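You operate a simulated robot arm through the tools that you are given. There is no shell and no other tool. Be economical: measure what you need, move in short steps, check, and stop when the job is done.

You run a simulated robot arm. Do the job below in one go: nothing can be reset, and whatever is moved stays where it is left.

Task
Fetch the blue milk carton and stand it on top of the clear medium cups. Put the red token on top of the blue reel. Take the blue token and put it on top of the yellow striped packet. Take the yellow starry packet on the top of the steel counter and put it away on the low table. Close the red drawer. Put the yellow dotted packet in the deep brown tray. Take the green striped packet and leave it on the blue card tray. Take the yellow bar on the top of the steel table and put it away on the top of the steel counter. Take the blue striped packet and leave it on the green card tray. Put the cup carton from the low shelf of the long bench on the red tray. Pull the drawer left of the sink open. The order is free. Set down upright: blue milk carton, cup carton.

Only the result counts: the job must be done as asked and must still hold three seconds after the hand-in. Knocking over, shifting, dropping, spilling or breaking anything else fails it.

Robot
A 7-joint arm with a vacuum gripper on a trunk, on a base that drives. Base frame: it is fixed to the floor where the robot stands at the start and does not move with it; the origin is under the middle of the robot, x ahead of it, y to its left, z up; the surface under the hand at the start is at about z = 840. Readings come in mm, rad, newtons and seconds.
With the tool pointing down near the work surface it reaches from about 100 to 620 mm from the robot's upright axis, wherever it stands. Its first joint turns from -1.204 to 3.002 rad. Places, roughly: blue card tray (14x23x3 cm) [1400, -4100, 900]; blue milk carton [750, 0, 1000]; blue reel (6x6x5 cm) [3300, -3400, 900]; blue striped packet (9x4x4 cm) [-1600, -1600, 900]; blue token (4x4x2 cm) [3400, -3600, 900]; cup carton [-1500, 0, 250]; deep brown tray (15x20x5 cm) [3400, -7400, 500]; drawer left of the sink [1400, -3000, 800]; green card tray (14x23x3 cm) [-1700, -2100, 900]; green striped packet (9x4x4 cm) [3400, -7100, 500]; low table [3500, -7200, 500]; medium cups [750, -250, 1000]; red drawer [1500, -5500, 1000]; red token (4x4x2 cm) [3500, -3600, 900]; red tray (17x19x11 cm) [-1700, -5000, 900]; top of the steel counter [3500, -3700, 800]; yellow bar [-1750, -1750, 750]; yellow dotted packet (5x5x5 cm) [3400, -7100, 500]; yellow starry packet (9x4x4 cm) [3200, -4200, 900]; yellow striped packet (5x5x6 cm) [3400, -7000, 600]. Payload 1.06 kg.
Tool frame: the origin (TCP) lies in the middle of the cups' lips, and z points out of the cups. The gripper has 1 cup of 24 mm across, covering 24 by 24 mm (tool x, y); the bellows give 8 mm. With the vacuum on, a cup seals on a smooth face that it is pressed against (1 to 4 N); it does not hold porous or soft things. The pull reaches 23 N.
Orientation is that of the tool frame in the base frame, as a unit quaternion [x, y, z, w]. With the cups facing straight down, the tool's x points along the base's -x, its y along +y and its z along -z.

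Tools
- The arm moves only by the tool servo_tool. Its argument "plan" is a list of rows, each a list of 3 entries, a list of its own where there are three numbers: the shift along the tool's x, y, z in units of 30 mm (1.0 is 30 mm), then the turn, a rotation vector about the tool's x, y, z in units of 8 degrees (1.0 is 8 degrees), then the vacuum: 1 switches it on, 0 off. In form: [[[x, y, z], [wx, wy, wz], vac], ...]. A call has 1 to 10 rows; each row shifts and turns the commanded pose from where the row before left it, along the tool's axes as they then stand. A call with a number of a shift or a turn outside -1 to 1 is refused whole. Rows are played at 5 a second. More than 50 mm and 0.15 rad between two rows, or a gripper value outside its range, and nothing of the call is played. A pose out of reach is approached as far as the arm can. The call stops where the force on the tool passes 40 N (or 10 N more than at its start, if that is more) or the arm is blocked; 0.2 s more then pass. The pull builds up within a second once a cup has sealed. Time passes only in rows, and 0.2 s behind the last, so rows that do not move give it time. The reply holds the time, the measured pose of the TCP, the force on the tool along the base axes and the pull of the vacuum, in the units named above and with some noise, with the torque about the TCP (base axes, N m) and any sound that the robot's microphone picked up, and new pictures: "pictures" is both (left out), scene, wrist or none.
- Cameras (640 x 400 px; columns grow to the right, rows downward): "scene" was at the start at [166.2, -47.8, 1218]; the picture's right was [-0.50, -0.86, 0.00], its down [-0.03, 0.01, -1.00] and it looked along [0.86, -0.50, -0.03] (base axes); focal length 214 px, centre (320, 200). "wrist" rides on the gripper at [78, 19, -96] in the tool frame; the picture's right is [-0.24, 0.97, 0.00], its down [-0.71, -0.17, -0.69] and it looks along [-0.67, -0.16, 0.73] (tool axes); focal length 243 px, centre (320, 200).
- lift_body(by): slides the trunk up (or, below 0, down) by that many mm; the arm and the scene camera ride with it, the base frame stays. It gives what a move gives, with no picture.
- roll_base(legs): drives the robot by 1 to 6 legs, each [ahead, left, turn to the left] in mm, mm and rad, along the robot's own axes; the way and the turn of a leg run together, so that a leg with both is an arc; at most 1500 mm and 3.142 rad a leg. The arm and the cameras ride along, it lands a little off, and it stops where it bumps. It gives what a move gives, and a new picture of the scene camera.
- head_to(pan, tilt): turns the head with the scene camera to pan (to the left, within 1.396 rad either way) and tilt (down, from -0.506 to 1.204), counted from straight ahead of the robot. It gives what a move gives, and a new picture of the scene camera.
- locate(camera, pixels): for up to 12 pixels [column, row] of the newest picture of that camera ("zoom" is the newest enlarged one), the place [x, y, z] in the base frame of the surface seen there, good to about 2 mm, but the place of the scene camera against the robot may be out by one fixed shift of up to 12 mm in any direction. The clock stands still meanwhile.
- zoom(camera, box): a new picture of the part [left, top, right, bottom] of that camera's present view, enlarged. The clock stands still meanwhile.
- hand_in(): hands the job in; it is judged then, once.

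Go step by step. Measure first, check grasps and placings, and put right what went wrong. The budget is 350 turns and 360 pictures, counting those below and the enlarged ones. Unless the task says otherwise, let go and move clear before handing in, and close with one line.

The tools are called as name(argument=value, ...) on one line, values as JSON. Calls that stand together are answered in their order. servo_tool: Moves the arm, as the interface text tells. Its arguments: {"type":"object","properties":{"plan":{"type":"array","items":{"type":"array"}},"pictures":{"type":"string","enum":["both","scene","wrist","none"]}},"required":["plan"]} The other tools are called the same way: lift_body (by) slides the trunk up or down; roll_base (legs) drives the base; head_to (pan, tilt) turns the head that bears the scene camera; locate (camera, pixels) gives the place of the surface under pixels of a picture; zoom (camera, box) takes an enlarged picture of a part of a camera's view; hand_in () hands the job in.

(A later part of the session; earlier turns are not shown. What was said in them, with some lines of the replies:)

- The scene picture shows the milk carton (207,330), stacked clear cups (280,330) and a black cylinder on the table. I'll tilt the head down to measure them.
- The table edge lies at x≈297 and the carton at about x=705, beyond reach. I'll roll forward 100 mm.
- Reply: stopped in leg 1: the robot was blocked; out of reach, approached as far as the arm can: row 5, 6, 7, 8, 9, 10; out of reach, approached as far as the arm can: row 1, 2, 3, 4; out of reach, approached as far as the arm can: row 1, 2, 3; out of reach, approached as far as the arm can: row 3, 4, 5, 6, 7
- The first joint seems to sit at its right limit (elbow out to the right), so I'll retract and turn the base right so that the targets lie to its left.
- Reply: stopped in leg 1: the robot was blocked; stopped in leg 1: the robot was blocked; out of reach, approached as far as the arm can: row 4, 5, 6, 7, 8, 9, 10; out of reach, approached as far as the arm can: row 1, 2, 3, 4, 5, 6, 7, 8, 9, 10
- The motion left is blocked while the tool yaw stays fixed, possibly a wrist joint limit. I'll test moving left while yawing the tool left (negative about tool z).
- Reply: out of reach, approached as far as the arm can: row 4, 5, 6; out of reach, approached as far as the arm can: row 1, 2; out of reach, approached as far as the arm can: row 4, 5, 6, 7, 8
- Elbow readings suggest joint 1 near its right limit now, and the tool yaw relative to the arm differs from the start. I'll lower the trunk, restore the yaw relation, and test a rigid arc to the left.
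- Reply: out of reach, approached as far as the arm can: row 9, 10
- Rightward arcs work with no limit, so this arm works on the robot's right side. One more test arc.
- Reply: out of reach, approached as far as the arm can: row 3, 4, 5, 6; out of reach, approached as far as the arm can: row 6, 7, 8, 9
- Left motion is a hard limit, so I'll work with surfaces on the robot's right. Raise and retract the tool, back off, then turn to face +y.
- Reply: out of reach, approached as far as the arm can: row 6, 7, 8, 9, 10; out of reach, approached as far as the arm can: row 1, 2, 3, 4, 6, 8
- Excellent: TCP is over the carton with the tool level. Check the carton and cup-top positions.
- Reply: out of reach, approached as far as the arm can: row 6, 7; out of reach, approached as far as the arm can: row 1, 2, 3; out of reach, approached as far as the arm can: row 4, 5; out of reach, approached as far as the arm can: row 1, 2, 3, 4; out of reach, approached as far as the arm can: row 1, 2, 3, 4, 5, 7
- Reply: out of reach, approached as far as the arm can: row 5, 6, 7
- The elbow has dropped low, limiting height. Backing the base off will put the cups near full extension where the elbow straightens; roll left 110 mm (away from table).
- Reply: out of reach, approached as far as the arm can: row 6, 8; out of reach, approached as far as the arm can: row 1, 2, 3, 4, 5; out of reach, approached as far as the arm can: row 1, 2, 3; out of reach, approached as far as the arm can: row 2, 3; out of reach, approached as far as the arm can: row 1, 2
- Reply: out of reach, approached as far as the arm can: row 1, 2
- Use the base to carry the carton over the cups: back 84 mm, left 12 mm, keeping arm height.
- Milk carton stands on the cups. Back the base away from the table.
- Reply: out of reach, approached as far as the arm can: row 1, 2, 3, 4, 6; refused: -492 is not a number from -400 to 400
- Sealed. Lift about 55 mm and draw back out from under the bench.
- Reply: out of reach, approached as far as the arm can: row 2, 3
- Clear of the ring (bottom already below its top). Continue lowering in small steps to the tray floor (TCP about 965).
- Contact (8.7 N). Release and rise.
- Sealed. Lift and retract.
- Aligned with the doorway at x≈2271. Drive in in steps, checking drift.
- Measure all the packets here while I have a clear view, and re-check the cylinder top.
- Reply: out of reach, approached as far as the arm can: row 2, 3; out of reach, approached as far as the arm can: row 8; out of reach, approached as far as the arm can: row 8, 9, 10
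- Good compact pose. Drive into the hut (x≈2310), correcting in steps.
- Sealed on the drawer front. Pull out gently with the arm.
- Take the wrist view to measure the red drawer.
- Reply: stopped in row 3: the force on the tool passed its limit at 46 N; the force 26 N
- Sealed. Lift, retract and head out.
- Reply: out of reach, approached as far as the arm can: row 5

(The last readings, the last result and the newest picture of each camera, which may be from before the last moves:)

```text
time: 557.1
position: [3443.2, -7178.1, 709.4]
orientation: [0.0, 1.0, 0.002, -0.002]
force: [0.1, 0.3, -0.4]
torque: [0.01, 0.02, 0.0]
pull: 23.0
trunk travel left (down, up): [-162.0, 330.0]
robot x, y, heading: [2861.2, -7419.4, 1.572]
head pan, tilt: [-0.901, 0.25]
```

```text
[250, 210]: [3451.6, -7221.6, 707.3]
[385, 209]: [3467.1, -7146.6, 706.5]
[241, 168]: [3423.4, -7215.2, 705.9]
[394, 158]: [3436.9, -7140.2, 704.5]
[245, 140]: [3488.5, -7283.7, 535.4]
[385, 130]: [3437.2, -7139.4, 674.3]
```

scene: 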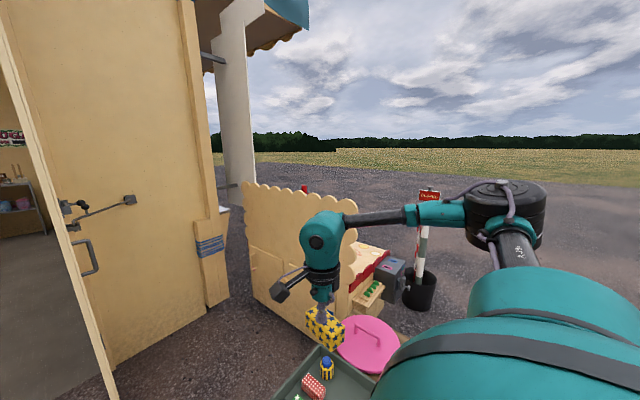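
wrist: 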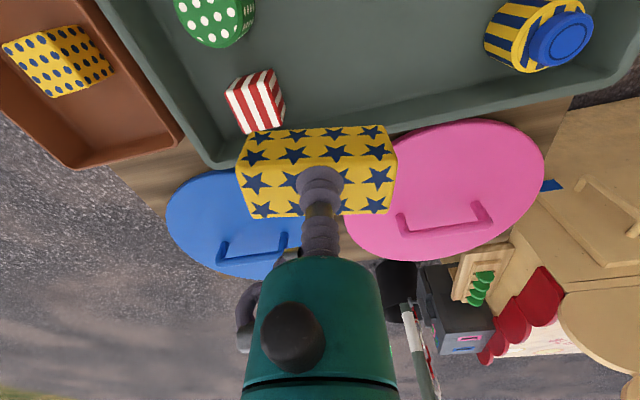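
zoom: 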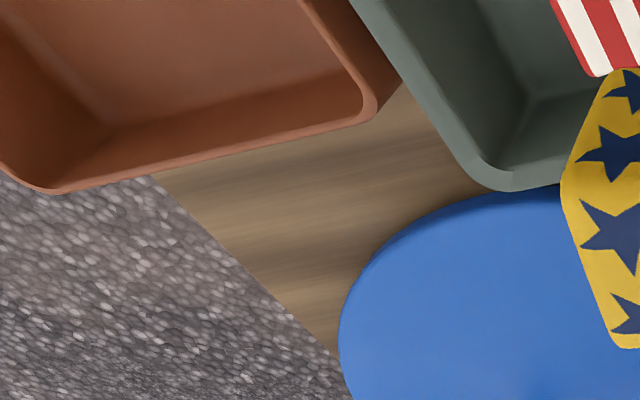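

roll_base(legs=[[-100, 0, 0]])

servo_tool(plan=[[[0, 0, 0], [0, 0, -0.73], 1], [[0, 0, 0], [0, 0, -0.73], 1], [[-0.11, -0.98, 0], [0, 0, 0], 1], [[-0.11, -0.98, 0], [0, 0, 0], 1], [[-0.11, -0.98, 0], [0, 0, 0], 1], [[-0.11, -0.98, 0], [0, 0, 0], 1], [[-0.11, -0.98, 0], [0, 0, 0], 1]], pictures="wrist")

```text
time: 558.2
position: [3443.3, -7278.3, 707.5]
orientation: [-0.001, 1.0, 0.002, -0.001]
force: [-0.4, -0.1, -0.5]
torque: [0.0, 0.03, -0.01]
pull: 22.5
trunk travel left (down, up): [-162.0, 330.0]
robot x, y, heading: [2857.5, -7519.3, 1.565]
head pan, tilt: [-0.901, 0.25]
```

scene: 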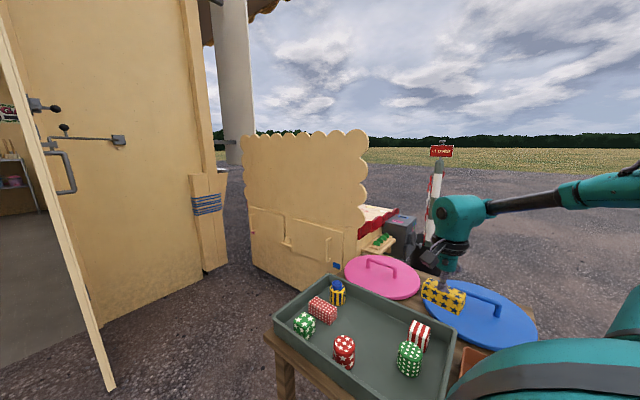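

```text
time: 559.8
position: [3488.8, -7420.1, 708.1]
orientation: [-0.103, 0.995, 0.002, -0.001]
force: [-0.1, 0.0, -0.3]
torque: [0.0, 0.02, -0.01]
pull: 22.9
trunk travel left (down, up): [-162.0, 330.0]
robot x, y, heading: [2861.3, -7519.2, 1.569]
head pan, tilt: [-0.901, 0.25]
```

wrist: 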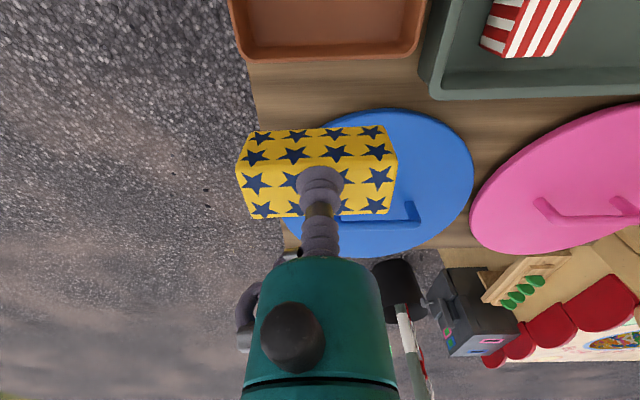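

Good posture and yaw. Lower to about z=620 and re-check clearances.

servo_tool(plan=[[[0, 0, 1], [0, 0, 0], 1], [[0, 0, 1], [0, 0, 0], 1], [[0, 0, 0.8], [0, 0, 0], 1]], pictures="wrist")

locate(camera="wrist", pixels=[[250, 213], [387, 211], [241, 168], [394, 158], [300, 75], [370, 110], [255, 100], [262, 60], [400, 55]])

```text
time: 560.6
position: [3489.9, -7419.1, 624.5]
orientation: [-0.103, 0.995, 0.002, -0.001]
force: [-1.0, -1.0, -1.2]
torque: [-0.02, 0.04, -0.03]
pull: 22.9
trunk travel left (down, up): [-162.0, 330.0]
robot x, y, heading: [2859.6, -7520.6, 1.567]
head pan, tilt: [-0.901, 0.25]
```

wrist: 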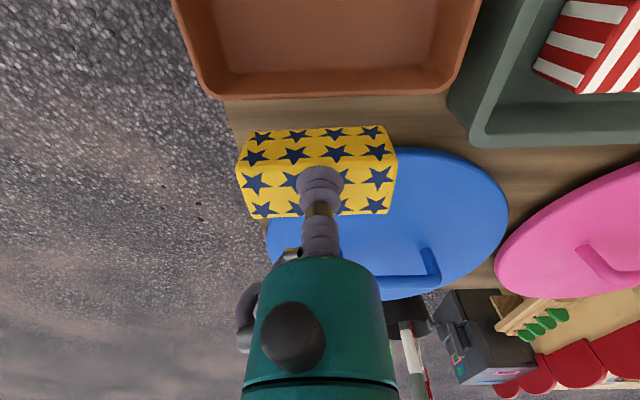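

```text
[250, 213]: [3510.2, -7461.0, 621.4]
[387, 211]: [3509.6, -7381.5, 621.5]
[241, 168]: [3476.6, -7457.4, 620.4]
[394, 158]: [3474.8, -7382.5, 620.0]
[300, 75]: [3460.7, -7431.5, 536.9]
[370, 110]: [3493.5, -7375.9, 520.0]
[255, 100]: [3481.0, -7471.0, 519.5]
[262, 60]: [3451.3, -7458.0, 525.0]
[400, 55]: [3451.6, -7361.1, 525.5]
```

servo_tool(plan=[[[0, 0, 0.9], [0, 0, 0], 1], [[0, 0, 0.9], [0, 0, 0], 1], [[0, 0, 0.15], [0, 0, 0], 1], [[0, 0, 0.1], [0, 0, 0], 1], [[0, 0, 0], [0, 0, 0], 1]], pictures="none")

```text
time: 561.8
position: [3487.5, -7417.4, 560.5]
orientation: [-0.103, 0.995, 0.003, -0.001]
force: [-0.7, 0.8, 0.0]
torque: [-0.01, -0.02, -0.01]
pull: 22.8
trunk travel left (down, up): [-162.0, 330.0]
robot x, y, heading: [2858.2, -7518.7, 1.568]
head pan, tilt: [-0.901, 0.25]
```

servo_tool(plan=[[[0, 0, 0.08], [0, 0, 0], 1], [[0, 0, 0.08], [0, 0, 0], 1], [[0, 0, 0], [0, 0, 0], 1]], pictures="none")

```text
time: 562.6
position: [3487.3, -7417.8, 557.3]
orientation: [-0.103, 0.995, 0.001, 0.0]
force: [-3.6, 1.4, 15.0]
torque: [-0.02, -0.01, -0.01]
pull: 22.9
trunk travel left (down, up): [-162.0, 330.0]
robot x, y, heading: [2860.5, -7520.7, 1.564]
head pan, tilt: [-0.901, 0.25]
```

servo_tool(plan=[[[0, 0, -0.08], [0, 0, 0], 0], [[0, 0, 0], [0, 0, 0], 0], [[0, 0, 0], [0, 0, 0], 0], [[0, 0, -0.3], [0, 0, 0], 0], [[0, 0, -1], [0, 0, 0], 0], [[0, 0, -1], [0, 0, 0], 0], [[0, 0, -1], [0, 0, 0], 0], [[0, 0, -1], [0, 0, 0], 0], [[0, 0, -1], [0, 0, 0], 0]], pictures="wrist")

```text
time: 564.6
position: [3490.2, -7419.6, 716.9]
orientation: [-0.103, 0.995, 0.002, -0.001]
force: [-0.1, 0.7, -0.3]
torque: [0.01, -0.01, 0.0]
pull: 0.0
trunk travel left (down, up): [-162.0, 330.0]
robot x, y, heading: [2862.7, -7519.7, 1.561]
head pan, tilt: [-0.901, 0.25]
```

wrist: 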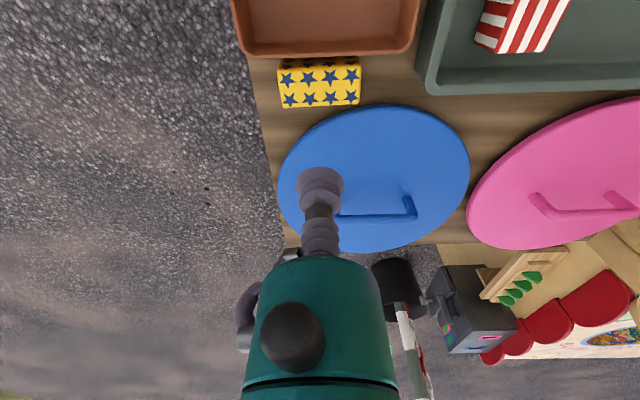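

roll_base(legs=[[0, 350, 0]])

servo_tool(plan=[[[0, 0, 0], [0, 0, 0], 0]], pictures="wrist")

```text
time: 568.2
position: [3140.1, -7417.9, 717.0]
orientation: [-0.104, 0.995, 0.002, -0.001]
force: [0.3, 0.5, -0.5]
torque: [0.0, -0.02, 0.02]
pull: 0.0
trunk travel left (down, up): [-162.0, 330.0]
robot x, y, heading: [2511.2, -7522.9, 1.576]
head pan, tilt: [-0.901, 0.25]
```

scene: 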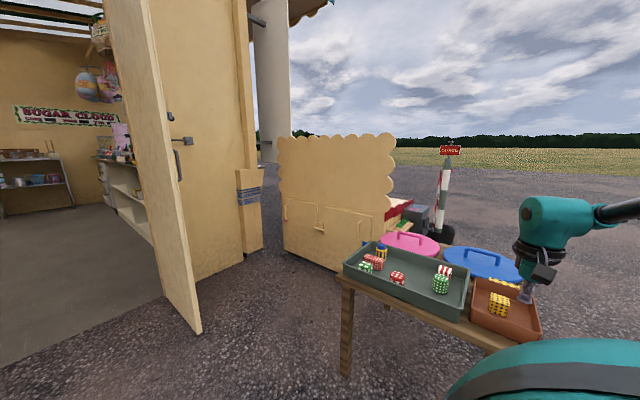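

```text
time: 568.6
position: [3139.6, -7417.7, 717.7]
orientation: [-0.104, 0.995, 0.002, -0.001]
force: [-0.5, -1.0, -1.3]
torque: [-0.02, 0.0, 0.04]
pull: 0.1
trunk travel left (down, up): [-162.0, 330.0]
robot x, y, heading: [2510.8, -7518.8, 1.568]
head pan, tilt: [-0.901, 0.25]
```

wrist: 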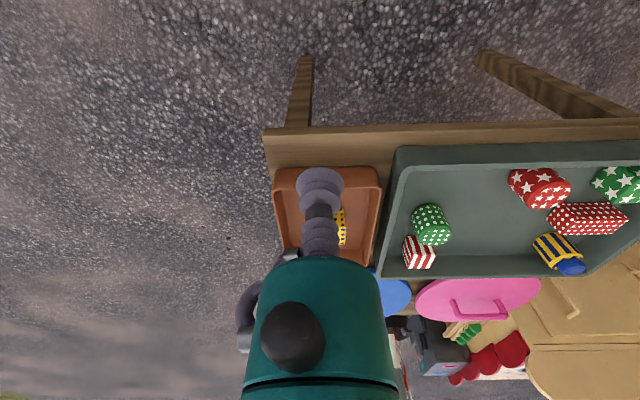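

The blue token sits on the yellow striped packet, the dotted packet is in the brown tray, and the starry packet rests on the table; the arm is clear. Everything is done, so I hand in.

hand_in()

```text
The job is handed in.
```

All eleven tasks are done and handed in. I checked each placing by camera or contact force. The drawer left of the sink is open about 270 mm, and the red drawer is pushed in to its stop.
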